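You operate a simulated robot arm through the tools that you are given. There is no shell and no other tool. Be economical: measure what you need, move in short steps, check, and stop when the job is done.

The job below is to be done with a simulated two-armed robot. You get a single attempt, and the scene is never put back.

## Task
Take the black-band ring and leave it on the shelf of the side table. Push the yellow drawer shut. Put the small bright ring from the top of the workbench on the orange puck. Take the sample cup and put it on the blue plate. Put the orange-band small ring on the green cover. Put the red holder in the yellow tray. Pull the tumbler cover open. Do these in any order. Set down upright: sample cup.
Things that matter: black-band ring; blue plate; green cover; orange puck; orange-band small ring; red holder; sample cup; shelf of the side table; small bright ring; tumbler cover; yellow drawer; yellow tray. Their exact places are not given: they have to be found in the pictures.

It is judged by the outcome, as a careful person would: the job done as asked, and still so three seconds after it is handed in. It fails if anything else is knocked over, pushed out of place, dropped, spilled or broken. Lids that push on must go on centred and level and be pressed home; caps that screw on are set level and turned clockwise until they are tight.

## Robot
Two 6-joint arms with two-finger parallel grippers on one trunk, on a base that drives. Base frame: it is fixed to the floor where the robot stands at the start and does not move with it; the origin is under the middle of the robot, x ahead of it, y to its left, z up; the surface under the hand at the start is at about z = 0.88. Lengths are in m, angles in degrees, forces in N, time in s.
The left shoulder is at the start at [0.28, 0.185, 1.18], the right one opposite. With the tool pointing down near the work surface each hand reaches from about 0.54 to 0.92 m from the robot's upright axis, wherever it stands, measured 20 degrees to its own side. Places, roughly: black-band ring (6x6x3 cm) [0.5, 0.1, 0.9]; blue plate (7x7x2 cm) [0.9, -0.2, 0.9]; green cover [1, -3.25, 1]; orange puck [0.75, -0.5, 1]; orange-band small ring (5x5x2 cm) [0.5, -0.8, 0.9]; red holder (6x6x5 cm) [0.7, -2.1, 0.9]; sample cup [0.5, -0.5, 1]; shelf of the side table [0.7, -1.5, 0.3]; small bright ring (5x5x2 cm) [0.7, -0.5, 0.9]; tumbler cover [0.7, 0.5, 0.9]; yellow drawer [0.7, -0.1, 0.9]; yellow tray (20x22x7 cm) [0.9, -0.4, 0.9]. Payload 1.57 kg a hand.
The TCP of each hand is the grasp point between the finger pads, 0.03 m short of the fingertips. In the tool frame z runs along the fingers and y along their closing line. The gripper opens to 0.08 m. The fingers are 0.017 m wide and 0.012 m thick; the gripper's body (0.04 by 0.082 m) begins 0.08 m behind the TCP.
Orientation is that of the tool frame in the base frame, as a unit quaternion [x, y, z, w]. With the fingers straight down and closing along the base's y, the tool's x points along the base's -x, its y along +y and its z along -z.

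## Interface
- The arms move only by the tool play_rows. It takes "left_deltas", "right_deltas" or both (then of equal length, played together; a hand with none holds still); each is a list that holds one entry, the list of rows, each a list of 7 numbers: the shift along the tool's x, y, z in m, then the turn, a rotation vector about the tool's x, y, z in degrees, then the finger opening in m, from 0 to 0.08. In form: [[[dx, dy, dz, ax, ay, az, fingers], ...]]. A call has 1 to 20 rows; each row shifts and turns the commanded pose from where the row before left it, along the tool's axes as they then stand. A row lasts 0.2 s, in which the tool goes at most 0.05 m and 8.6 degrees; a call with a longer step from one row to the next is refused whole, and so is a gripper value outside its range. A pose out of reach is approached as far as the arm can. The call stops where the force on the tool passes 40 N (or 10 N more than at its start, if that is more) or the arm is blocked; 0.2 s more then pass. The fingers move at their own pace (about 0.153 m/s each) and stop on an object; they squeeze with about 26 N. The grip force told is the motor's: it shows also when the fingers shut on nothing. Time passes only in rows, and 0.2 s behind the last, so rows that do not move let the fingers close. The reply holds the time, the measured pose of the TCP, the force on the tool along the base axes, the opening and the grip force, in the units named above and with some noise, with the torque about the TCP (base axes, N m) and any sound that the robot's microphone picked up, and new pictures: "views" is both (left out), scene, wrist or none (wrist: the cameras of the hands that moved).
- Cameras (640 x 400 px; columns grow to the right, rows downward): "scene" is now at [0.2309, -0.0102, 1.6108]; the picture's right is [-0.14, -0.99, 0.00], its down [-0.81, 0.12, -0.58] and it looks along [0.58, -0.08, -0.81] (base axes); focal length 253 px, centre (320, 200). "left" rides on the left gripper at [0.072, 0.007, -0.122] in its tool frame; the picture's right is [-0.09, 1.00, 0.00], its down [-0.84, -0.08, -0.54] and it looks along [-0.54, -0.05, 0.84] (tool axes); focal length 238 px, centre (320, 200). "right" rides on the right gripper at [0.072, -0.007, -0.122] in its tool frame; the picture's right is [0.09, 1.00, 0.00], its down [-0.84, 0.08, -0.54] and it looks along [-0.54, 0.05, 0.84] (tool axes); focal length 238 px, centre (320, 200).
- lift_body(by): slides the trunk up (or, below 0, down) by that many m; the arms and the scene camera ride with it, the base frame stays. It gives what a move gives, with no picture.
- drive_base(legs): drives the robot by 1 to 6 legs, each [ahead, turn to the left] in m and degrees, along the robot's own axes; the way and the turn of a leg run together, so that a leg with both is an arc; at most 1.5 m and 180 degrees a leg. The arms and the cameras ride along, it lands a little off, and it stops where it bumps. It gives what a move gives, and a new picture of the scene camera.
- pan_tilt(pan, tilt): turns the head with the scene camera to pan (to the left, within 86 degrees either way) and tilt (down, from -29 to 69), counted from straight ahead of the robot. It gives what a move gives, and a new picture of the scene camera.
- pixel_to_xyz(camera, pixels): for up to 12 pixels [column, row] of the newest picture of that camera ("zoom" is the newest enlarged one), the place [x, y, z] in the base frame of the surface seen there, good to about 0.002 m. No time passes.
- inspect(camera, box): a new picture of the part [left, top, right, bottom] of that camera's present view, enlarged. No time passes.
- job_done(): hands the job in; it is judged then, once.

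Go step by step. Measure first, check grasps and placings, and put right what went wrong. The budget is 124 turns and 260 pictures, counting those below and the enlarged ones. Unless the task says otherwise, let go and move clear before handing in, and close with one line.

The tools are called after ">>>" as a command line: name --argument value ..., lists and objects as JSON in quotes. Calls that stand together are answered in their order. play_rows: Moves the arms, as the interface text tells. Its arguments: {"type":"object","properties":{"left_deltas":{"type":"array"},"right_deltas":{"type":"array"},"views":{"type":"string","enum":["both","scene","wrist","none"]}},"required":[]} The other tools are called the same way: lift_body (by) slides the trunk up or down; drive_base (legs) drives the base; pan_tilt (pan, tilt) turns the head that bears the scene camera; pixel_to_xyz (camera, pixels) gives the place of the surface under pixels of a picture; inspect (camera, box) takes an enlarged picture of a part of a camera's view; job_done () hands the job in.

At the start:

```text
time_s: 0.0
left_position: [0.6027, 0.0921, 1.2193]
left_ee_rot: [0.0, 1.0, 0.001, 0.001]
left_ft_force: [-0.1, 0.2, -0.1]
left_ft_torque: [-0.03, -0.02, 0.01]
left_grip_width: 0.0799
left_gripper_force: 0.0
right_position: [0.4661, -0.3914, 1.1487]
right_ee_rot: [-0.001, 1.0, 0.0, 0.0]
right_ft_force: [0.3, 0.8, -0.6]
right_ft_torque: [0.01, 0.01, -0.02]
right_grip_width: 0.0798
right_gripper_force: 0.1
trunk travel left (down, up): [-0.875, 0.115]
robot x, y, heading: [-0.0007, -0.0008, 0.3]
head pan, tilt: [-8.2, 54.5]
```

scene: 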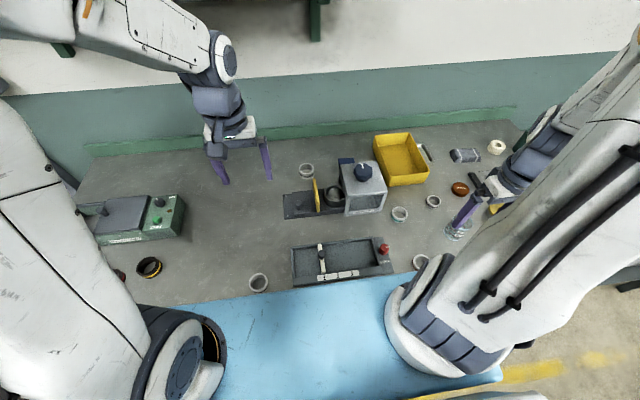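
right: 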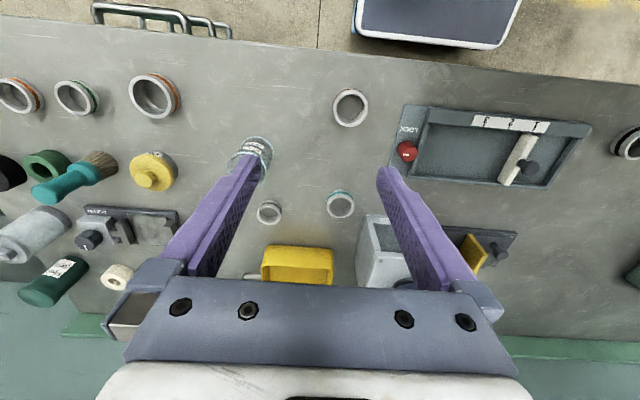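
left: 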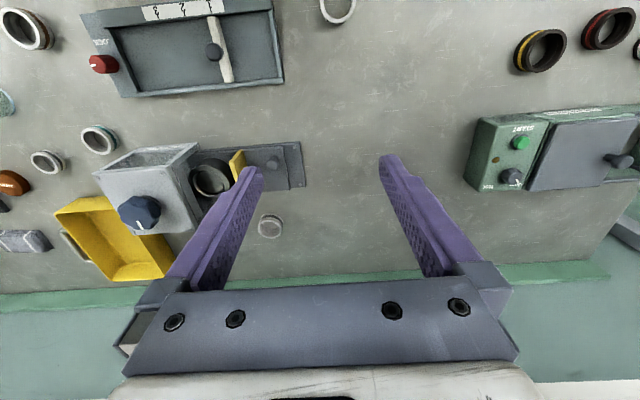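

The pictures show a crowded bench with many rings; I'll enlarge the views to tell the objects apart before moving.

>>> inspect --camera "scene" --box '[240, 120, 440, 300]'

>>> inspect --camera "right" --box '[0, 60, 400, 310]'

>>> inspect --camera "left" --box '[0, 80, 320, 290]'

>>> inspect --camera "left" --box '[440, 0, 640, 220]'

```text
2.22 times, centred on (340, 210) of scene
```

zoom: 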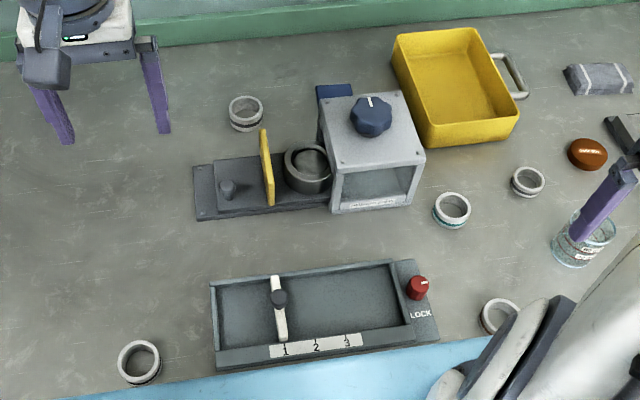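

```text
1.60 times, centred on (200, 185) of right
```

zoom: 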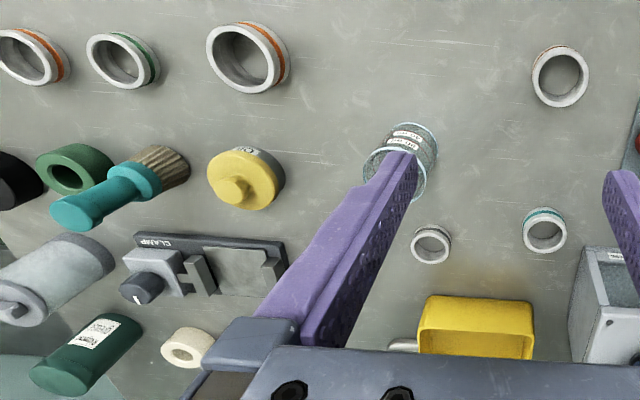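

```text
1.90 times, centred on (160, 185) of left
```

zoom: 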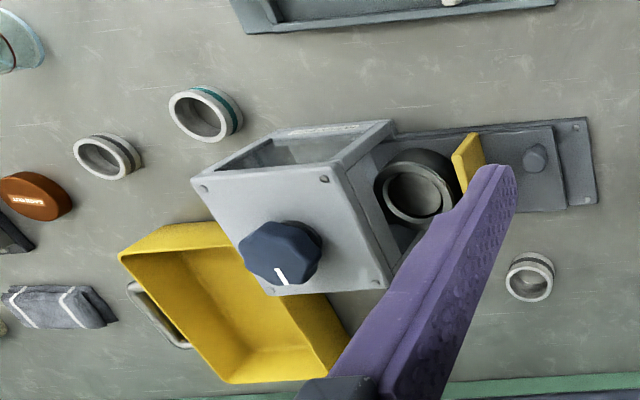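

```text
1.82 times, centred on (540, 110) of left
```

zoom: 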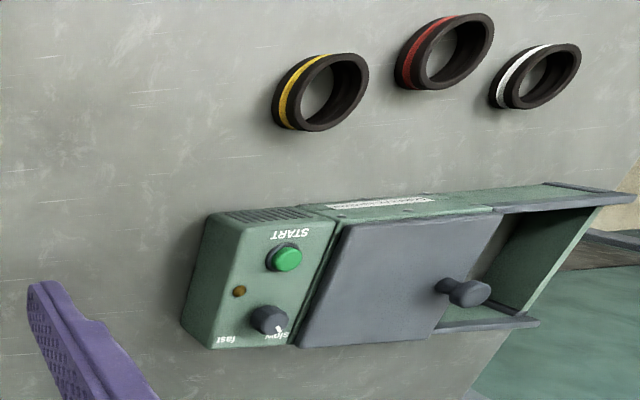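

The black-band ring is likely at scene (258,282), sample cup at right-cam (250,158), and bright ring at right-cam (268,212). I'll measure these.

>>> pixel_to_xyz --camera "scene" --pixels '[[258, 274], [258, 290], [249, 281], [267, 282], [346, 160], [316, 178], [315, 205], [460, 188], [458, 222], [362, 170], [400, 160], [433, 196]]'

>>> pixel_to_xyz --camera "right" --pixels '[[265, 141], [240, 160], [258, 211], [279, 211], [268, 201], [268, 222], [350, 90], [8, 110], [140, 97], [131, 110], [154, 118], [66, 97]]'

>>> pan_tilt --pan -70 --tilt 40

```text
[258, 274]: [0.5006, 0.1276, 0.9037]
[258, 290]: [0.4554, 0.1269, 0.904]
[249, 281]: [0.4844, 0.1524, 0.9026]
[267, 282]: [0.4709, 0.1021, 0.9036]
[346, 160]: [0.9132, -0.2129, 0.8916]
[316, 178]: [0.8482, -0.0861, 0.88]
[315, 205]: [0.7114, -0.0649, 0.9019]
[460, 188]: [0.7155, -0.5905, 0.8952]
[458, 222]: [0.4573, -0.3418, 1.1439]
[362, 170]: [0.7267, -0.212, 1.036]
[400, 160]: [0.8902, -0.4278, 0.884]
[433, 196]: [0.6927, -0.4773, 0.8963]
```

```text
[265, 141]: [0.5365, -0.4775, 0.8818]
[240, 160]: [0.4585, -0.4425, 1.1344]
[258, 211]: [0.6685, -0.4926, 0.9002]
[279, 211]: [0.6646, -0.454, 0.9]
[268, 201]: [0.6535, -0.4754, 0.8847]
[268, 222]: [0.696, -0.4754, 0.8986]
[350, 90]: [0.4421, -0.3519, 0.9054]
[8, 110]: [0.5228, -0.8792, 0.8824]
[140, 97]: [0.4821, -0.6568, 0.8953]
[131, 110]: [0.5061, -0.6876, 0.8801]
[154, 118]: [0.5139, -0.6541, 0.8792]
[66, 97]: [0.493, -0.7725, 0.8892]
```

```text
time_s: 1.3
left_position: [0.6026, 0.0903, 1.2186]
left_ee_rot: [0.0, 1.0, 0.0, 0.001]
left_ft_force: [0.8, -0.1, -0.3]
left_ft_torque: [0.0, -0.01, 0.0]
left_grip_width: 0.08
left_gripper_force: 0.0
right_position: [0.466, -0.3926, 1.1487]
right_ee_rot: [-0.001, 1.0, 0.0, 0.0]
right_ft_force: [0.0, 0.1, -0.3]
right_ft_torque: [-0.02, -0.03, -0.02]
right_grip_width: 0.0799
right_gripper_force: 0.0
trunk travel left (down, up): [-0.875, 0.115]
robot x, y, heading: [0.0013, 0.0029, 0.0]
head pan, tilt: [-70.0, 40.0]
```

scene: 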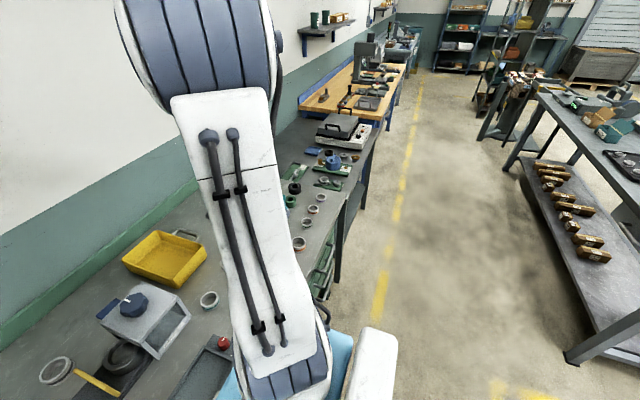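

The head view shows a line of benches going to -y; I'll enlarge to find the side table, red holder and green cover.

>>> inspect --camera "scene" --box '[270, 0, 430, 160]'

>>> inspect --camera "scene" --box '[270, 120, 390, 300]'

>>> pixel_to_xyz --camera "scene" --pixels '[[325, 160], [338, 125], [365, 100], [371, 52], [400, 40], [325, 270], [130, 300], [300, 244], [314, 209], [318, 198], [360, 70], [320, 30]]'

```text
2.50 times, centred on (350, 80) of scene
```

zoom: 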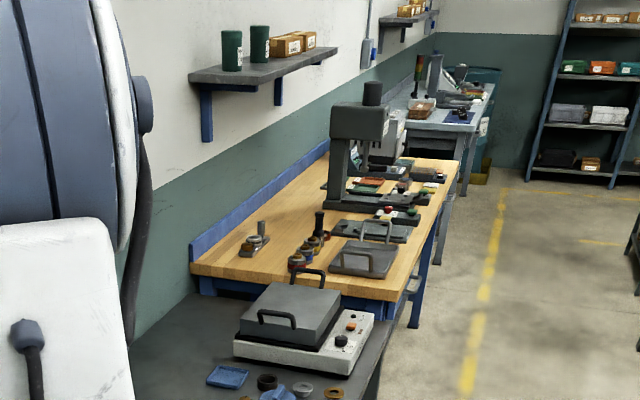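

```text
2.22 times, centred on (330, 210) of scene
```

zoom: 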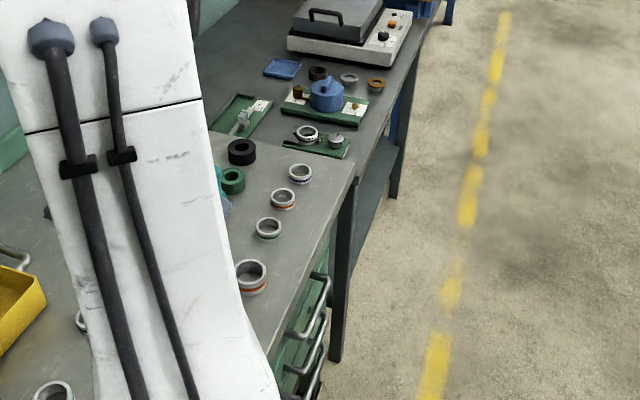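

```text
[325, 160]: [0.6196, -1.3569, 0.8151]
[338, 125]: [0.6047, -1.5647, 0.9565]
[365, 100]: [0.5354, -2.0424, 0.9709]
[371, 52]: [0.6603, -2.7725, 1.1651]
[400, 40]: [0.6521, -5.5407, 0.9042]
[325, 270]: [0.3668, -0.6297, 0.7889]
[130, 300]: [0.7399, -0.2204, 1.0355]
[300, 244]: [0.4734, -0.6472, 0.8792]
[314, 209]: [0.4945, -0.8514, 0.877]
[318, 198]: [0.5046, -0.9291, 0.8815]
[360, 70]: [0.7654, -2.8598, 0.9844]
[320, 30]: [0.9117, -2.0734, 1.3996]
```

Side table sits at y≈-1.0…-1.7, wood bench beyond with the red holder and the press. Next look at the left side (tumbler) and ahead.

>>> pan_tilt --pan 45 --tilt 45

>>> pixel_to_xyz --camera "left" --pixels '[[525, 60], [550, 50], [560, 155], [618, 160], [640, 160], [520, 143], [610, 120], [580, 130], [604, 170], [500, 165]]'

```text
time_s: 3.3
left_position: [0.6024, 0.0909, 1.2187]
left_ee_rot: [0.0, 1.0, 0.001, 0.0]
left_ft_force: [0.0, -0.6, 0.1]
left_ft_torque: [-0.01, -0.01, 0.02]
left_grip_width: 0.0801
left_gripper_force: 0.0
right_position: [0.466, -0.3922, 1.1486]
right_ee_rot: [-0.001, 1.0, 0.0, 0.0]
right_ft_force: [-0.6, 0.4, -0.5]
right_ft_torque: [0.0, 0.0, 0.02]
right_grip_width: 0.0798
right_gripper_force: 0.1
trunk travel left (down, up): [-0.875, 0.115]
robot x, y, heading: [-0.005, 0.0045, 0.1]
head pan, tilt: [45.0, 45.0]
```

scene: 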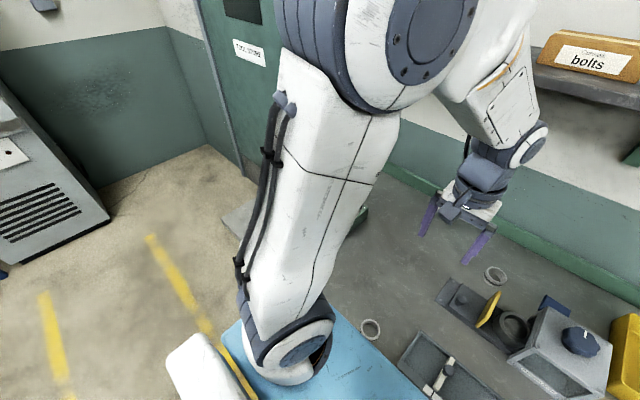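

```text
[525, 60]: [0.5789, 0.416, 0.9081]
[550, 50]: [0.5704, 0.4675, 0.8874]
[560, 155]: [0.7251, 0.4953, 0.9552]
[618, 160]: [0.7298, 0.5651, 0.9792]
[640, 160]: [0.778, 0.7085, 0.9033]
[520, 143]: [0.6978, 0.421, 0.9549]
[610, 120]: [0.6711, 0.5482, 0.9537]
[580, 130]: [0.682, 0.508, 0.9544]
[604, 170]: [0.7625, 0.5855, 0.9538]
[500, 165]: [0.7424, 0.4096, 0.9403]
```

Tumbler cover top is at z≈0.955 with knob near (0.73,0.565,0.979) and rails running to +y. I'll move the left hand above it, and the right hand to view the cup.

>>> play_rows --left_deltas '[[[0, 0.045, 0, 0, 0, 0, 0.08], [0, 0.045, 0, 0, 0, 0, 0.08], [0, 0.045, 0, 0, 0, 0, 0.08], [0, 0.045, 0, 0, 0, 0, 0.08], [0, 0.045, 0, 0, 0, 0, 0.08], [0, 0.045, 0, 0, 0, 0, 0.08], [0, 0.045, 0, 0, 0, 0, 0.08], [0, 0.045, 0, 0, 0, 0, 0.08], [0, 0.04, 0, 0, 0, 0, 0.08]]]' --right_deltas '[[[-0.02, -0.02, 0, 0, 0, 0, 0.08], [-0.02, -0.02, 0, 0, 0, 0, 0.08], [-0.02, -0.02, 0, 0, 0, 0, 0.08], [-0.02, -0.02, 0, 0, 0, 0, 0.08], [0, -0.02, 0, 0, 0, 0, 0.08], [0, -0.02, 0, 0, 0, 0, 0.08], [0, 0, -0.02, 0, 0, 0, 0.08], [0, 0, -0.02, 0, 0, 0, 0.08], [0, 0, -0.02, 0, 0, 0, 0.08]]]' --views "wrist"

```text
time_s: 5.3
left_position: [0.6041, 0.487, 1.2181]
left_ee_rot: [0.001, 1.0, -0.001, 0.0]
left_ft_force: [1.1, 0.0, -0.6]
left_ft_torque: [0.03, 0.0, -0.01]
left_grip_width: 0.0799
left_gripper_force: 0.0
right_position: [0.5466, -0.5109, 1.2089]
right_ee_rot: [0.001, 1.0, 0.0, 0.0]
right_ft_force: [-0.2, -0.3, 0.2]
right_ft_torque: [0.01, 0.04, -0.01]
right_grip_width: 0.0796
right_gripper_force: 0.0
trunk travel left (down, up): [-0.875, 0.115]
robot x, y, heading: [-0.0034, 0.0015, 0.3]
head pan, tilt: [45.0, 45.0]
```

right: 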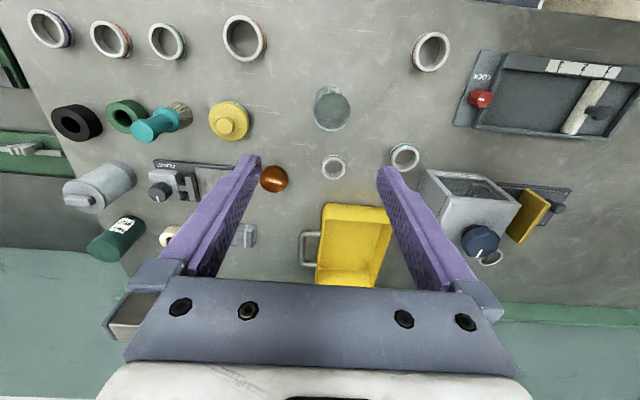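
left: 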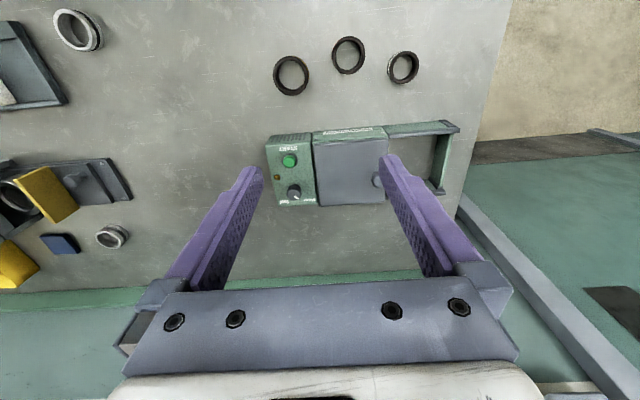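

Both views are clear: cup at right (332,107), bright ring (333,167), puck (274,178), blue plate at left (60,243), tumbler knob at left (376,182). Measuring them.

>>> pixel_to_xyz --camera "right" --pixels '[[332, 112], [318, 105], [348, 110], [333, 88], [323, 167], [342, 167], [333, 158], [333, 177], [274, 178], [263, 178], [286, 178], [345, 260]]'

>>> pixel_to_xyz --camera "left" --pixels '[[52, 236], [68, 234], [78, 250], [60, 243], [377, 182], [350, 170], [318, 135], [318, 203], [382, 135], [440, 125], [435, 190], [410, 165]]'

>>> inspect --camera "left" --box '[250, 110, 470, 215]'

>>> inspect --camera "right" --box '[230, 70, 450, 200]'

```text
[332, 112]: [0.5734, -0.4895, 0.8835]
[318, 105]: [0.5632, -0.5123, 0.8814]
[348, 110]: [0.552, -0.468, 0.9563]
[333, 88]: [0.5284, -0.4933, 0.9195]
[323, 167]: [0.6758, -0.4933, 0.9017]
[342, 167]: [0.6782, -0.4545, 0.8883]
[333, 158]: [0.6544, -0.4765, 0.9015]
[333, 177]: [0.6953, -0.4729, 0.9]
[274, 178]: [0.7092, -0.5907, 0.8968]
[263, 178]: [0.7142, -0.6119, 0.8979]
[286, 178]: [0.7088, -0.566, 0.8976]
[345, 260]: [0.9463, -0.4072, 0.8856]
```

```text
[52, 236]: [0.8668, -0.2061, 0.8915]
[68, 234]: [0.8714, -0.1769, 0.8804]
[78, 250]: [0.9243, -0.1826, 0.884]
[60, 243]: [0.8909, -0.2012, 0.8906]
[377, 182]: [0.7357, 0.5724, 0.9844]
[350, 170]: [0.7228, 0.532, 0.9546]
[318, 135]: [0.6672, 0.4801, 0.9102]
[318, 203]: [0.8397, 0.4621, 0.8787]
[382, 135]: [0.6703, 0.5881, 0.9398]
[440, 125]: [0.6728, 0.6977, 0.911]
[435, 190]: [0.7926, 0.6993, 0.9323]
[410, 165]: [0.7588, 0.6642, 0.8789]
```

```text
2.91 times, centred on (360, 162) of left
```

zoom: 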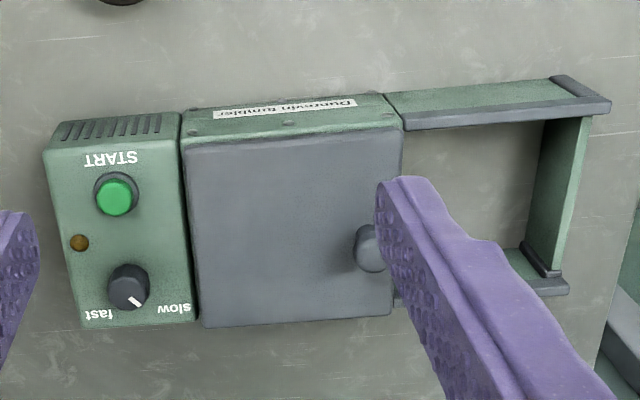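

```text
2.91 times, centred on (340, 135) of right
```

zoom: 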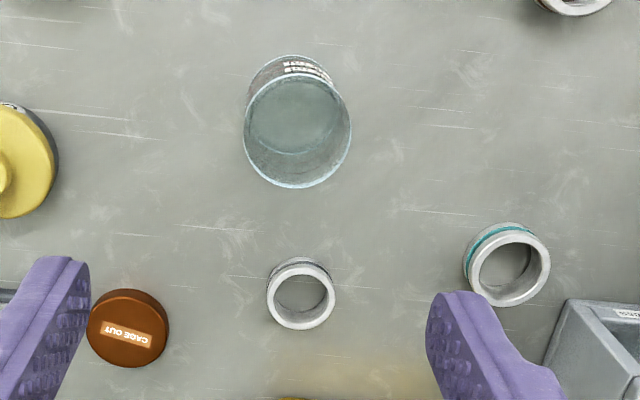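

The cup centre is ≈(0.560,-0.492), ring ≈(0.674,-0.475), puck ≈(0.709,-0.590), knob ≈(0.736,0.573). I'll bring both hands above the knob and the bright ring.

>>> play_rows --left_deltas '[[[-0.033, 0.022, 0, 0, 0, 0, 0.08], [-0.033, 0.022, 0, 0, 0, 0, 0.08], [-0.033, 0.022, 0, 0, 0, 0, 0.08], [-0.033, 0.021, 0, 0, 0, 0, 0.08], [0, 0, 0.04, 0, 0, 0, 0.08], [0, 0, 0.04, 0, 0, 0, 0.08], [0, 0, 0.04, 0, 0, 0, 0.08], [0, 0, 0.04, 0, 0, 0, 0.08]]]' --right_deltas '[[[-0.032, 0.009, 0, 0, 0, 0, 0.08], [-0.032, 0.009, 0, 0, 0, 0, 0.08], [-0.032, 0.009, 0, 0, 0, 0, 0.08], [-0.0315, 0.009, 0, 0, 0, 0, 0.08], [0, 0, 0.045, 0, 0, 0, 0.08], [0, 0, 0.045, 0, 0, 0, 0.08], [0, 0, 0.045, 0, 0, 0, 0.08], [0, 0, 0.045, 0, 0, 0, 0.08]]]' --views "wrist"

```text
time_s: 7.1
left_position: [0.7346, 0.5782, 1.0582]
left_ee_rot: [0.0, 1.0, -0.001, 0.0]
left_ft_force: [-0.1, 0.2, 0.0]
left_ft_torque: [0.0, 0.0, -0.02]
left_grip_width: 0.0803
left_gripper_force: 0.1
right_position: [0.67, -0.4733, 1.0306]
right_ee_rot: [0.0, 1.0, 0.0, 0.0]
right_ft_force: [0.9, 0.2, -0.8]
right_ft_torque: [-0.03, 0.01, 0.01]
right_grip_width: 0.0801
right_gripper_force: 0.0
trunk travel left (down, up): [-0.875, 0.115]
robot x, y, heading: [-0.0009, -0.0034, 0.1]
head pan, tilt: [45.0, 45.0]
```

right: 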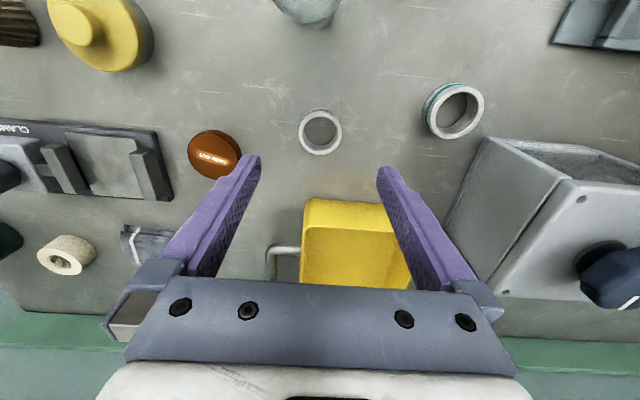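
left: 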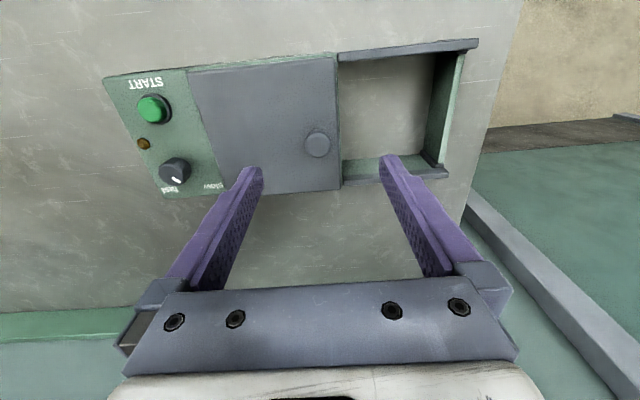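

Knob is at left (317,145) and the ring at right (320,132); quick re-measure.

>>> pixel_to_xyz --camera "left" --pixels '[[317, 145], [306, 145], [328, 145], [317, 134], [270, 120], [335, 110], [400, 45], [440, 100], [400, 168]]'

>>> pixel_to_xyz --camera "right" --pixels '[[302, 132], [339, 132], [320, 113], [320, 151], [213, 155], [213, 133], [192, 150], [236, 158], [305, 205], [343, 245], [310, 205], [350, 200]]'

```text
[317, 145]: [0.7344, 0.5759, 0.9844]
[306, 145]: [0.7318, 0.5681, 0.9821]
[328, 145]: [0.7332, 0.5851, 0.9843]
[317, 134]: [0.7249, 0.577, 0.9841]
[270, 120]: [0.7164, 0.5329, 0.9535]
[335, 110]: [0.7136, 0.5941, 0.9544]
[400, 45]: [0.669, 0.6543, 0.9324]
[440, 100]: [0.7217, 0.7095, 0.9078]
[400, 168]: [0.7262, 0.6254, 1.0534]
```

```text
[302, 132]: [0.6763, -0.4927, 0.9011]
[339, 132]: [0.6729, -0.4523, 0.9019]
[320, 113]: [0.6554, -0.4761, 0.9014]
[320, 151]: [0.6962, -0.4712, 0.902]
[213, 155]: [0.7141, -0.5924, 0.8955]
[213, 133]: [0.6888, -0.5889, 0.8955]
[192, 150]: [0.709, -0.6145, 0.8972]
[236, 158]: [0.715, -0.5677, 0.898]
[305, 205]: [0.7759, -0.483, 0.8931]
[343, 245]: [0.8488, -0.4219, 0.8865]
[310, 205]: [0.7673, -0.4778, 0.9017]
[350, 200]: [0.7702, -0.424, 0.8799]
```

Descend both: left to grip the knob (TCP z 0.990), right to grip the ring (TCP z 0.912).

>>> play_rows --left_deltas '[[[0, -0.002, 0.02, 0, 0, 0, 0.08], [0, 0, 0.02, 0, 0, 0, 0.08], [0, 0, 0.014, 0, 0, 0, 0.08], [0, 0, 0.014, 0, 0, 0, 0.08], [0, 0, 0, 0, 0, 0, 0.0], [0, 0, 0, 0, 0, 0, 0.0], [0, 0, 0, 0, 0, 0, 0.0]]]' --right_deltas '[[[-0.0055, 0, 0.03, 0, 0, 0, 0.08], [0, 0, 0.03, 0, 0, 0, 0.08], [0, 0, 0.03, 0, 0, 0, 0.08], [0, 0, 0.0285, 0, 0, 0, 0.08], [0, 0, 0, 0, 0, 0, 0.0], [0, 0, 0, 0, 0, 0, 0.0], [0, 0, 0, 0, 0, 0, 0.0]]]' --views "wrist"

```text
time_s: 8.7
left_position: [0.7338, 0.5777, 0.9903]
left_ee_rot: [-0.001, 1.0, 0.0, 0.0]
left_ft_force: [-0.5, -1.2, 0.5]
left_ft_torque: [0.03, -0.37, 0.02]
left_grip_width: 0.0235
left_gripper_force: 35.8
right_position: [0.68, -0.4754, 0.9096]
right_ee_rot: [0.0, 1.0, -0.001, 0.002]
right_ft_force: [3.4, 0.1, 7.5]
right_ft_torque: [0.13, 0.04, -0.02]
right_grip_width: 0.0465
right_gripper_force: 26.1
trunk travel left (down, up): [-0.875, 0.115]
robot x, y, heading: [-0.0025, 0.002, 0.0]
head pan, tilt: [45.0, 45.0]
```

right: 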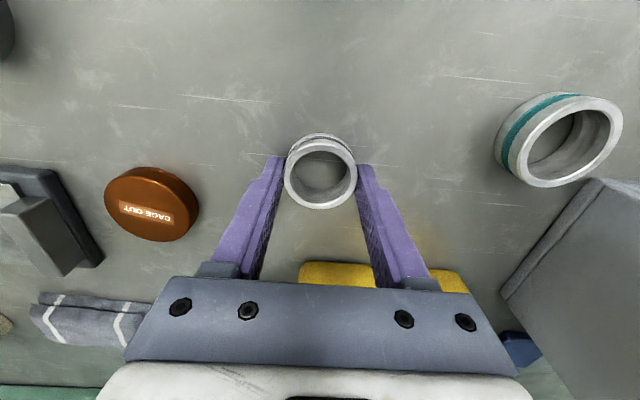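
left: 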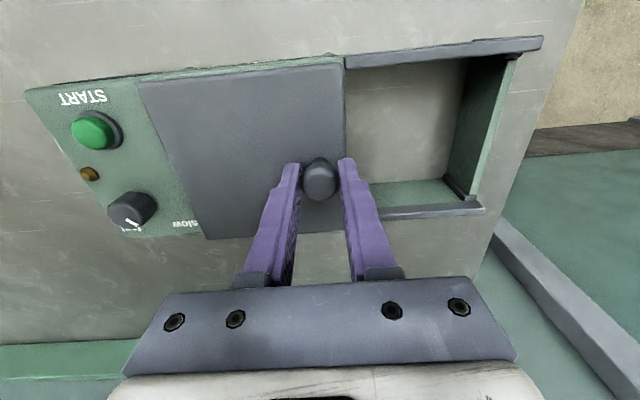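

Both grips hold (0.0235 on knob, 0.0465 on ring). Pull the cover +y while lifting the ring and carrying it over the puck.

>>> play_rows --left_deltas '[[[0, 0.01, 0, 0, 0, 0, 0.0], [0, 0.01, 0, 0, 0, 0, 0.0], [0, 0.01, 0, 0, 0, 0, 0.0], [0, 0.01, 0, 0, 0, 0, 0.0], [0, 0.01, 0, 0, 0, 0, 0.0], [0, 0.01, 0, 0, 0, 0, 0.0], [0, 0.01, 0, 0, 0, 0, 0.0], [0, 0.01, 0, 0, 0, 0, 0.0], [0, 0.01, 0, 0, 0, 0, 0.0], [0, 0.01, 0, 0, 0, 0, 0.0], [0, 0.01, 0, 0, 0, 0, 0.0], [0, 0.01, 0, 0, 0, 0, 0.0]]]' --right_deltas '[[[0, 0, -0.015, 0, 0, 0, 0.0], [0, 0, -0.015, 0, 0, 0, 0.0], [0, 0, -0.015, 0, 0, 0, 0.0], [0, 0, -0.015, 0, 0, 0, 0.0], [-0.004, -0.0145, 0, 0, 0, 0, 0.0], [-0.004, -0.0145, 0, 0, 0, 0, 0.0], [-0.004, -0.0145, 0, 0, 0, 0, 0.0], [-0.004, -0.0145, 0, 0, 0, 0, 0.0], [-0.004, -0.0145, 0, 0, 0, 0, 0.0], [-0.004, -0.0145, 0, 0, 0, 0, 0.0], [-0.004, -0.0145, 0, 0, 0, 0, 0.0], [-0.004, -0.0145, 0, 0, 0, 0, 0.0]]]' --views "wrist"

```text
time_s: 11.3
left_position: [0.689, 0.6493, 0.9971]
left_ee_rot: [0.001, 1.0, 0.0, -0.001]
left_ft_force: [0.0, 1.1, 0.7]
left_ft_torque: [-0.01, -0.02, 0.0]
left_grip_width: 0.0002
left_gripper_force: 20.8
left hand out of reach, approached as far as the arm can: row 4, 5, 6, 7, 8, 9, 10, 11, 12
right_position: [0.7109, -0.5941, 0.9705]
right_ee_rot: [0.0, 1.0, -0.001, 0.0]
right_ft_force: [-0.5, 1.1, -0.9]
right_ft_torque: [0.01, -0.01, -0.01]
right_grip_width: 0.0461
right_gripper_force: 25.9
trunk travel left (down, up): [-0.875, 0.115]
robot x, y, heading: [0.004, -0.0032, -0.1]
head pan, tilt: [45.0, 45.0]
```

right: 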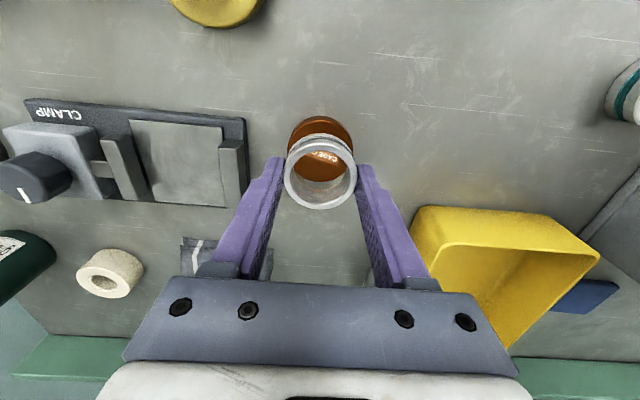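
left: 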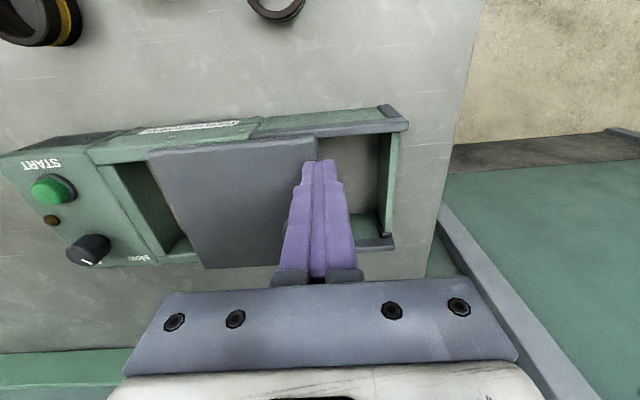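

The ring is over the puck; the left hand ran out of reach and slipped off the knob with the cover part-open (I'll redo it after turning). Measure ring vs puck offsets now and raise the left hand clear.

>>> pixel_to_xyz --camera "right" --pixels '[[287, 173], [353, 173], [320, 141], [320, 205], [320, 119], [291, 140], [351, 140], [320, 168]]'

>>> play_rows --left_deltas '[[[0, 0, -0.03, 0, 0, 0, 0.0], [0, 0, -0.04, 0, 0, 0, 0.0], [0, 0, -0.04, 0, 0, 0, 0.0]]]' --views "none"

```text
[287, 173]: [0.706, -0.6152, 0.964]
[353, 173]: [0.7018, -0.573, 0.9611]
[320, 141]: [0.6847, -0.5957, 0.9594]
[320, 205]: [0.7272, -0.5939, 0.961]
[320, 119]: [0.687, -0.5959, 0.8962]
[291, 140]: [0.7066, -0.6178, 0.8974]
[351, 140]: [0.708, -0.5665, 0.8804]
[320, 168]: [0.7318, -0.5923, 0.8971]
```

```text
time_s: 12.1
left_position: [0.6902, 0.6481, 1.1095]
left_ee_rot: [0.0, 1.0, -0.001, -0.001]
left_ft_force: [0.2, -0.5, -0.2]
left_ft_torque: [0.01, 0.02, 0.01]
left_grip_width: 0.0
left_gripper_force: 21.1
right_position: [0.7092, -0.5925, 0.9693]
right_ee_rot: [0.0, 1.0, -0.001, 0.0]
right_ft_force: [0.7, -0.8, -0.1]
right_ft_torque: [0.02, -0.03, 0.06]
right_grip_width: 0.0462
right_gripper_force: 25.9
trunk travel left (down, up): [-0.875, 0.115]
robot x, y, heading: [0.0013, 0.0001, 0.1]
head pan, tilt: [45.0, 45.0]
```

Ring centre (0.706,-0.5945) vs puck centre (0.711,-0.591): shift 5 mm/3 mm, descend until contact.

>>> play_rows --right_deltas '[[[-0.005, 0.003, 0, 0, 0, 0, 0.0], [0, 0, 0.01, 0, 0, 0, 0.0], [0, 0, 0.01, 0, 0, 0, 0.0], [0, 0, 0.01, 0, 0, 0, 0.0], [0, 0, 0.006, 0, 0, 0, 0.0], [0, 0, 0.003, 0, 0, 0, 0.0], [0, 0, 0, 0, 0, 0, 0.0]]]' --views "wrist"

```text
time_s: 13.7
left_position: [0.6908, 0.6483, 1.1086]
left_ee_rot: [0.0, 1.0, 0.0, 0.0]
left_ft_force: [0.2, 0.4, -0.6]
left_ft_torque: [0.01, 0.04, -0.04]
left_grip_width: 0.0001
left_gripper_force: 20.9
right_position: [0.7152, -0.5893, 0.9317]
right_ee_rot: [0.0, 1.0, 0.0, 0.0]
right_ft_force: [0.4, -0.6, -0.5]
right_ft_torque: [-0.02, -0.03, 0.02]
right_grip_width: 0.0462
right_gripper_force: 26.5
trunk travel left (down, up): [-0.875, 0.115]
robot x, y, heading: [-0.0016, -0.0005, -0.0]
head pan, tilt: [45.0, 45.0]
```

right: 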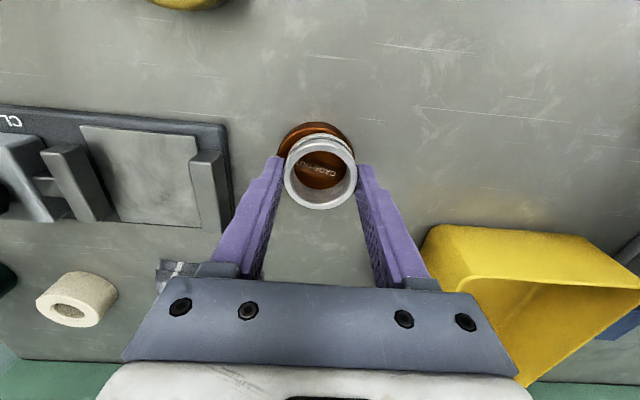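

>>> play_rows --right_deltas '[[[0, -0.002, 0.002, 0, 0, 0, 0.0], [0, 0, 0.002, 0, 0, 0, 0.0], [0, 0, 0.002, 0, 0, 0, 0.0]]]' --views "wrist"

>>> pixel_to_xyz --camera "right" --pixels '[[287, 173], [353, 173], [320, 141], [320, 205], [280, 148], [350, 148], [315, 126]]'

```text
time_s: 14.5
left_position: [0.6906, 0.6473, 1.1087]
left_ee_rot: [0.001, 1.0, -0.001, 0.0]
left_ft_force: [-0.6, 0.3, 0.0]
left_ft_torque: [0.02, -0.02, 0.01]
left_grip_width: 0.0001
left_gripper_force: 21.7
right_position: [0.7161, -0.5911, 0.9266]
right_ee_rot: [0.0, 1.0, -0.002, 0.001]
right_ft_force: [-1.1, 1.3, 8.9]
right_ft_torque: [0.21, 0.09, -0.01]
right_grip_width: 0.0464
right_gripper_force: 25.9
trunk travel left (down, up): [-0.875, 0.115]
robot x, y, heading: [-0.0, -0.0013, 0.1]
head pan, tilt: [45.0, 45.0]
```

right: 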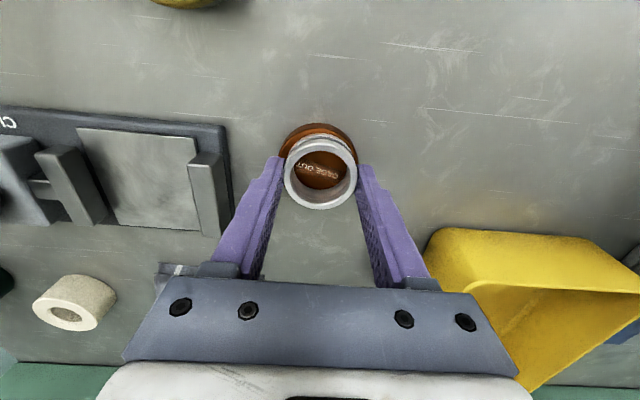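

```text
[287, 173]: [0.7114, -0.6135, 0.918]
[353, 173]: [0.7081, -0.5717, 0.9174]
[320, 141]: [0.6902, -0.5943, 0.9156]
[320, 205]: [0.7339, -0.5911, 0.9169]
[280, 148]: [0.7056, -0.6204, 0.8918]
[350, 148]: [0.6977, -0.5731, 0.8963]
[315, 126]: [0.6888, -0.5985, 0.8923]
```

Contact felt; the ring (top z 0.917) rests on the puck, centred within a few mm. Release and raise.

>>> play_rows --right_deltas '[[[0, 0, 0, 0, 0, 0, 0.08], [0, 0, 0, 0, 0, 0, 0.08], [0, 0, -0.03, 0, 0, 0, 0.08], [0, 0, -0.04, 0, 0, 0, 0.08], [0, 0, -0.04, 0, 0, 0, 0.08], [0, 0, -0.04, 0, 0, 0, 0.08]]]' --views "wrist"

```text
time_s: 15.9
left_position: [0.6902, 0.6472, 1.1081]
left_ee_rot: [-0.001, 1.0, 0.0, 0.0]
left_ft_force: [-0.6, -1.1, -0.5]
left_ft_torque: [0.03, 0.01, -0.01]
left_grip_width: 0.0
left_gripper_force: 20.9
right_position: [0.7134, -0.5926, 1.072]
right_ee_rot: [-0.001, 1.0, 0.0, 0.0]
right_ft_force: [1.0, 0.1, -0.5]
right_ft_torque: [-0.02, 0.03, 0.01]
right_grip_width: 0.08
right_gripper_force: 0.1
trunk travel left (down, up): [-0.875, 0.115]
robot x, y, heading: [0.0012, 0.0019, 0.1]
head pan, tilt: [45.0, 45.0]
```

right: 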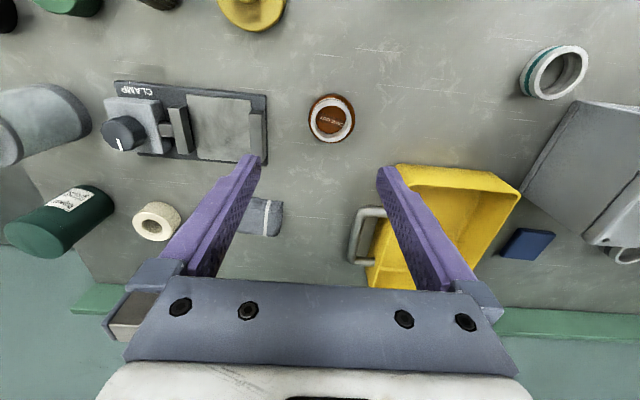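

The bright ring sits centred on the puck. Now move over the cup at (0.560,-0.492) and check before descending; also look ahead with the head.

>>> play_rows --right_deltas '[[[0.0385, 0.025, 0, 0, 0, 0, 0.08], [0.0385, 0.025, 0, 0, 0, 0, 0.08], [0.0385, 0.025, 0, 0, 0, 0, 0.08], [0.0385, 0.026, 0, 0, 0, 0, 0.08], [0, 0, 0, 0, 0, 0, 0.08]]]' --views "wrist"

>>> pan_tilt --pan -12 --tilt 62

```text
time_s: 17.1
left_position: [0.6896, 0.6479, 1.1086]
left_ee_rot: [0.0, 1.0, -0.001, -0.001]
left_ft_force: [-0.5, -0.3, 0.3]
left_ft_torque: [0.03, -0.03, -0.01]
left_grip_width: 0.0002
left_gripper_force: 21.3
right_position: [0.5602, -0.4927, 1.0741]
right_ee_rot: [0.0, 1.0, -0.001, 0.0]
right_ft_force: [0.8, -0.1, 0.1]
right_ft_torque: [0.01, -0.04, -0.02]
right_grip_width: 0.08
right_gripper_force: 0.0
trunk travel left (down, up): [-0.875, 0.115]
robot x, y, heading: [-0.0034, -0.0005, -0.1]
head pan, tilt: [45.0, 45.0]
```

right: 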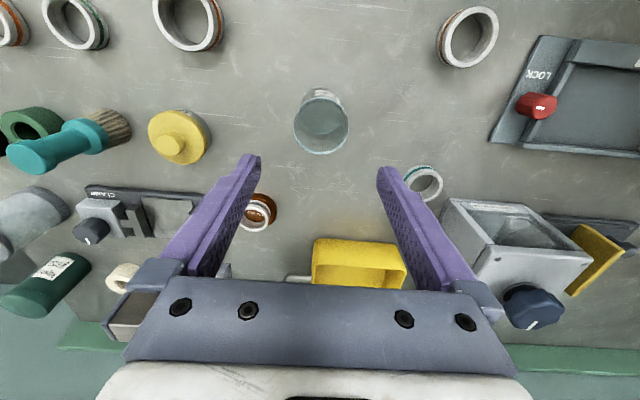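

```text
time_s: 18.3
left_position: [0.6893, 0.6478, 1.1075]
left_ee_rot: [0.0, 1.0, 0.0, 0.0]
left_ft_force: [0.0, -0.6, 0.8]
left_ft_torque: [0.02, 0.0, -0.02]
left_grip_width: 0.0
left_gripper_force: 21.3
right_position: [0.5607, -0.4936, 1.0735]
right_ee_rot: [0.0, 1.0, 0.0, 0.0]
right_ft_force: [-0.4, 0.1, 0.7]
right_ft_torque: [-0.01, 0.01, 0.0]
right_grip_width: 0.08
right_gripper_force: 0.1
trunk travel left (down, up): [-0.875, 0.115]
robot x, y, heading: [-0.0005, -0.0002, -0.1]
head pan, tilt: [-12.0, 62.0]
```

scene: 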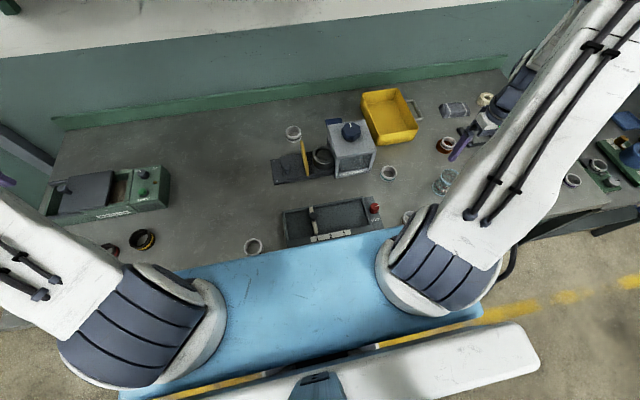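

Cup rim is at right (321,125), i.e. ≈(0.556,-0.494). Measure the mat / base surfaces for clearance while descending to grip the cup.

>>> pixel_to_xyz --camera "scene" --pixels '[[300, 270], [300, 300], [300, 330], [280, 355], [400, 250], [420, 360], [334, 124], [85, 190], [40, 200], [350, 160], [352, 128], [340, 165]]'

>>> play_rows --right_deltas '[[[0.004, 0, 0.03, 0, 0, 0, 0.08], [0, 0, 0.03, 0, 0, 0, 0.08], [0, 0, 0.03, 0, 0, 0, 0.08], [0, 0, 0.03, 0, 0, 0, 0.08], [0, 0, 0.028, 0, 0, 0, 0.08], [0, 0, 0, 0, 0, 0, 0.04], [0, 0, 0, 0, 0, 0, 0.04], [0, 0, 0, 0, 0, 0, 0.04]]]' --views "wrist"

```text
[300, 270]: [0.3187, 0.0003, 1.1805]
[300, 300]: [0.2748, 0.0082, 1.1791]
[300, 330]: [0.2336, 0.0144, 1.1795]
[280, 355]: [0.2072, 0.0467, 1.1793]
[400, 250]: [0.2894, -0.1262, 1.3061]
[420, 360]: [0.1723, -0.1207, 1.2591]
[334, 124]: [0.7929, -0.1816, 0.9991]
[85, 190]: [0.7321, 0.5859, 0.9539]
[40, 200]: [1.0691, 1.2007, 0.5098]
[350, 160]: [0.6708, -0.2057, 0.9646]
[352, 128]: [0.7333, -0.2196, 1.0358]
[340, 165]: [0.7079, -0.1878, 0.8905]
```

```text
time_s: 20.1
left_position: [0.6901, 0.6478, 1.1084]
left_ee_rot: [0.001, 1.0, 0.0, 0.0]
left_ft_force: [-0.7, -0.2, -0.8]
left_ft_torque: [-0.01, 0.02, 0.01]
left_grip_width: 0.0
left_gripper_force: 21.8
right_position: [0.5594, -0.4915, 0.9262]
right_ee_rot: [0.0, 1.0, 0.0, 0.0]
right_ft_force: [0.2, 0.5, 0.2]
right_ft_torque: [-0.03, -0.01, -0.01]
right_grip_width: 0.0539
right_gripper_force: 26.1
trunk travel left (down, up): [-0.875, 0.115]
robot x, y, heading: [0.0, -0.0013, -0.4]
head pan, tilt: [-12.0, 62.0]
```

right: 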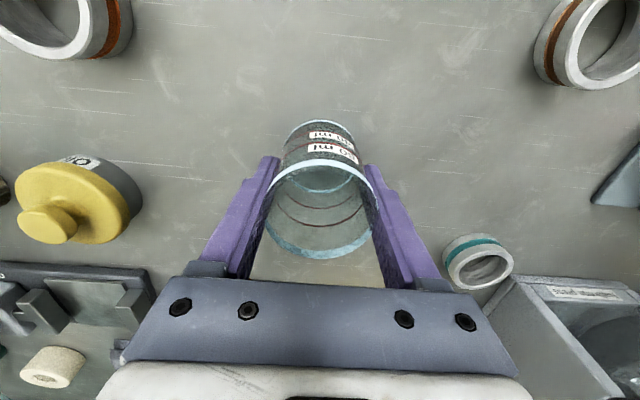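

Cup gripped at 0.054 opening. Lift to z≈1.16 and carry to just short of the plate, near (0.84,-0.22).

>>> play_rows --right_deltas '[[[0, 0, -0.02, 0, 0, 0, 0.04], [0, 0, -0.035, 0, 0, 0, 0.04], [0, 0, -0.035, 0, 0, 0, 0.04], [0, 0, -0.035, 0, 0, 0, 0.04], [0, 0, -0.035, 0, 0, 0, 0.04], [0, 0, -0.035, 0, 0, 0, 0.04], [0, 0, -0.035, 0, 0, 0, 0.04], [-0.028, 0.027, 0, 0, 0, 0, 0.04], [-0.028, 0.027, 0, 0, 0, 0, 0.04], [-0.028, 0.027, 0, 0, 0, 0, 0.04], [-0.028, 0.027, 0, 0, 0, 0, 0.04], [-0.028, 0.027, 0, 0, 0, 0, 0.04], [-0.028, 0.027, 0, 0, 0, 0, 0.04], [-0.028, 0.027, 0, 0, 0, 0, 0.04], [-0.028, 0.027, 0, 0, 0, 0, 0.04], [-0.028, 0.027, 0, 0, 0, 0, 0.04], [-0.028, 0.027, 0, 0, 0, 0, 0.04], [0, 0, 0, 0, 0, 0, 0.04]]]'

```text
time_s: 23.9
left_position: [0.6897, 0.6472, 1.1083]
left_ee_rot: [0.0, 1.0, -0.001, 0.0]
left_ft_force: [-0.8, 0.7, 0.4]
left_ft_torque: [0.01, 0.02, 0.02]
left_grip_width: 0.0001
left_gripper_force: 21.2
right_position: [0.8366, -0.2203, 1.1569]
right_ee_rot: [0.0, 1.0, 0.001, 0.0]
right_ft_force: [-0.3, 0.4, -0.6]
right_ft_torque: [-0.04, 0.02, 0.04]
right_grip_width: 0.0539
right_gripper_force: 25.9
trunk travel left (down, up): [-0.875, 0.115]
robot x, y, heading: [-0.003, 0.0025, 0.0]
head pan, tilt: [-12.0, 62.0]
```

scene: 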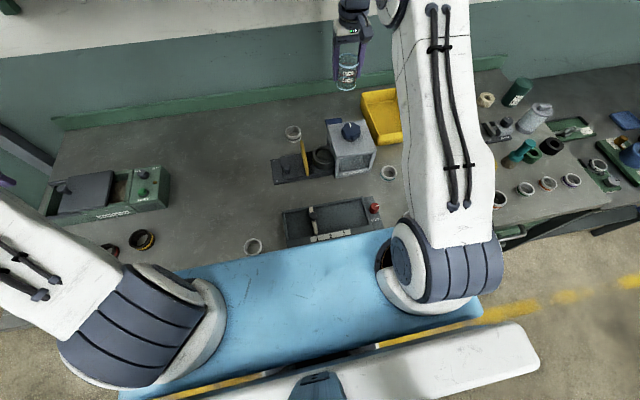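
right: 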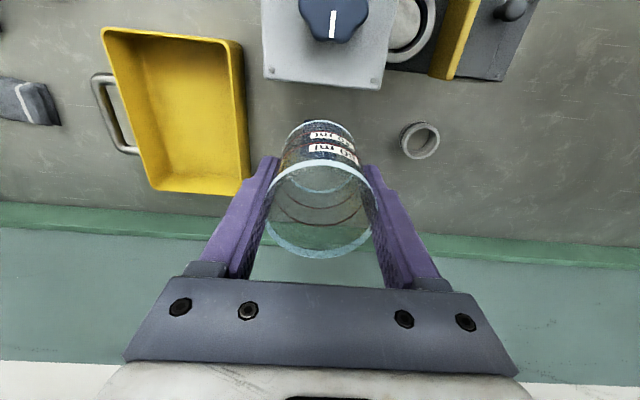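

The plate is under the held cup in the wrist view; I'll find it in an enlarged scene view.

>>> inspect --camera "scene" --box '[270, 70, 430, 190]'

>>> pixel_to_xyz --camera "right" --pixels '[[300, 80], [375, 85], [240, 120], [320, 95], [276, 110], [355, 118], [330, 205], [340, 142]]'

>>> inspect --camera "right" --box '[240, 60, 400, 270]'

```text
3.33 times, centred on (350, 130) of scene
```

zoom: 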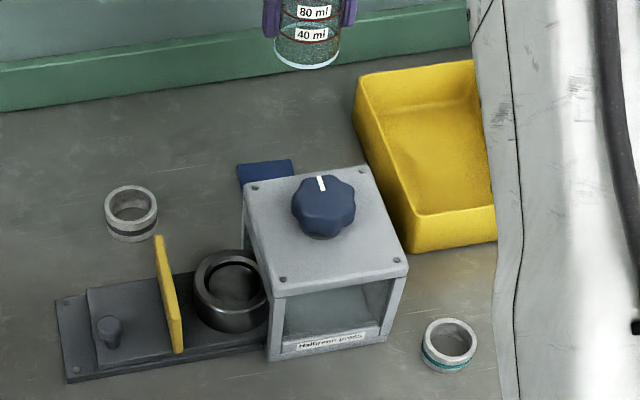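

```text
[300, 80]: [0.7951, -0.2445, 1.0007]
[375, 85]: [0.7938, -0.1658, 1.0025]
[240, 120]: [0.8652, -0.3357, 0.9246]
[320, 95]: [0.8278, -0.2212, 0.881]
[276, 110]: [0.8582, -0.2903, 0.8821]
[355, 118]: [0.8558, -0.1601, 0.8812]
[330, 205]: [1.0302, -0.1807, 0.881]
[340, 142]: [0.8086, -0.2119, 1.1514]
```

```text
1.90 times, centred on (320, 165) of right
```

zoom: 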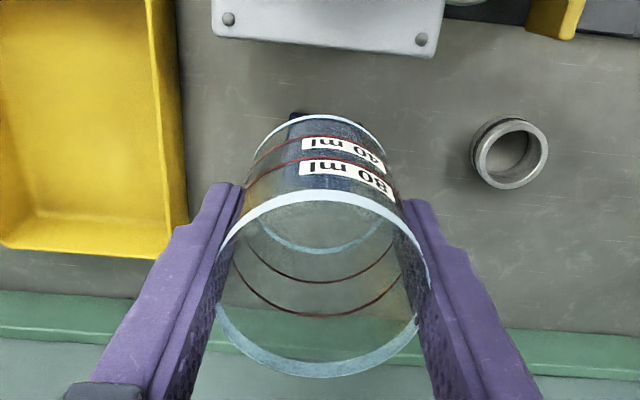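

>>> pixel_to_xyz --camera "scene" --pixels '[[342, 120], [346, 119], [350, 119], [356, 119], [343, 124], [346, 122], [357, 121], [342.5, 126]]'

```text
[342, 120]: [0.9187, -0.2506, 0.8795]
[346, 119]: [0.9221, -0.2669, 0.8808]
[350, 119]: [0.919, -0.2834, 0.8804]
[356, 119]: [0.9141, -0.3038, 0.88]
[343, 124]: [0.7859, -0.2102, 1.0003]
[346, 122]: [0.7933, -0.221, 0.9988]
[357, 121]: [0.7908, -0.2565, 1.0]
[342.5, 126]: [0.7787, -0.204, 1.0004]
```

>>> pixel_to_xyz --camera "scene" --pixels '[[326.5, 120], [330, 120], [335, 119.5], [340, 119], [340.5, 120.5], [328, 124], [327, 122], [333, 121]]'

```text
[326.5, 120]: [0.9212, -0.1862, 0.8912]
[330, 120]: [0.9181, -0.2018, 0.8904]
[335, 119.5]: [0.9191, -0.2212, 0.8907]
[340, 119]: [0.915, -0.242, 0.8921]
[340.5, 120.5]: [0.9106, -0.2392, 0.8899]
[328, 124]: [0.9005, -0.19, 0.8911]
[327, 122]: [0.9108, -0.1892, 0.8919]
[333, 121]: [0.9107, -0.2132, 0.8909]
```

Plate centre ≈(0.889,-0.212), top z 0.891. Move over it and lower partway, then check.

>>> play_rows --right_deltas '[[[-0.018, 0.003, 0, 0, 0, 0, 0.04], [-0.018, 0.003, 0, 0, 0, 0, 0.04], [-0.018, 0.003, 0, 0, 0, 0, 0.04], [0, 0, 0.03, 0, 0, 0, 0.04], [0, 0, 0.03, 0, 0, 0, 0.04], [0, 0, 0.03, 0, 0, 0, 0.04], [0, 0, 0.03, 0, 0, 0, 0.04], [0, 0, 0.03, 0, 0, 0, 0.04], [0, 0, 0, 0, 0, 0, 0.04]]]'

```text
time_s: 25.9
left_position: [0.6902, 0.6464, 1.1079]
left_ee_rot: [0.001, 1.0, 0.0, 0.0]
left_ft_force: [-0.2, 0.4, -0.1]
left_ft_torque: [0.02, 0.01, 0.02]
left_grip_width: 0.0
left_gripper_force: 21.5
right_position: [0.8915, -0.2118, 1.0096]
right_ee_rot: [0.0, 1.0, 0.0, 0.0]
right_ft_force: [0.4, 0.4, -0.1]
right_ft_torque: [-0.01, 0.0, -0.01]
right_grip_width: 0.0538
right_gripper_force: 25.4
trunk travel left (down, up): [-0.875, 0.115]
robot x, y, heading: [-0.0019, -0.0007, 0.2]
head pan, tilt: [-12.0, 62.0]
```

scene: 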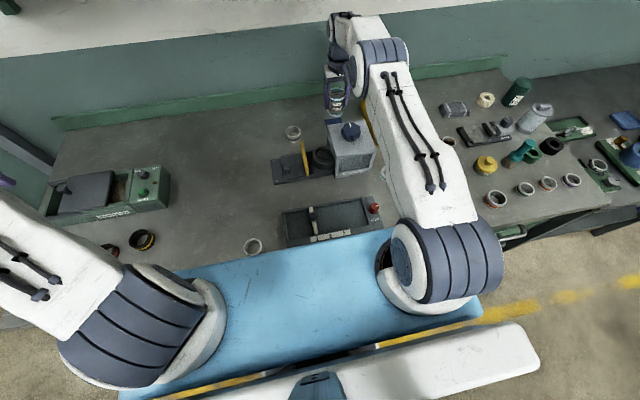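
right: 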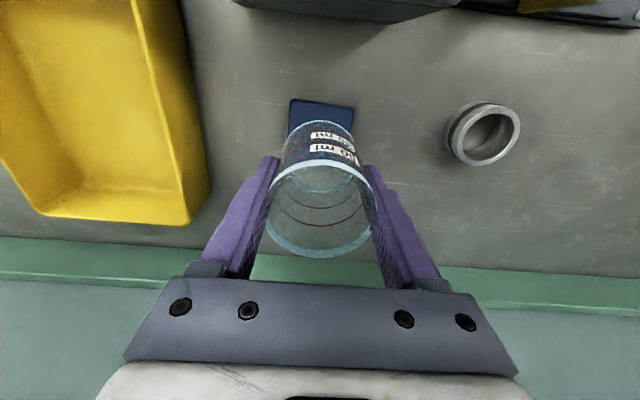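

Plate visible at (322,105) directly ahead of the cup; measure its front corners.

>>> pixel_to_xyz --camera "right" --pixels '[[293, 101], [352, 109], [290, 130], [320, 106], [354, 122], [291, 118]]'

```text
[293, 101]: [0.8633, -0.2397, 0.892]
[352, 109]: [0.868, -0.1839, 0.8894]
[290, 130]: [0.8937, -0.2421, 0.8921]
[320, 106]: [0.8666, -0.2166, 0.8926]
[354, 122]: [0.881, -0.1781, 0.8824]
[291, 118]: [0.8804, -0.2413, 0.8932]
```

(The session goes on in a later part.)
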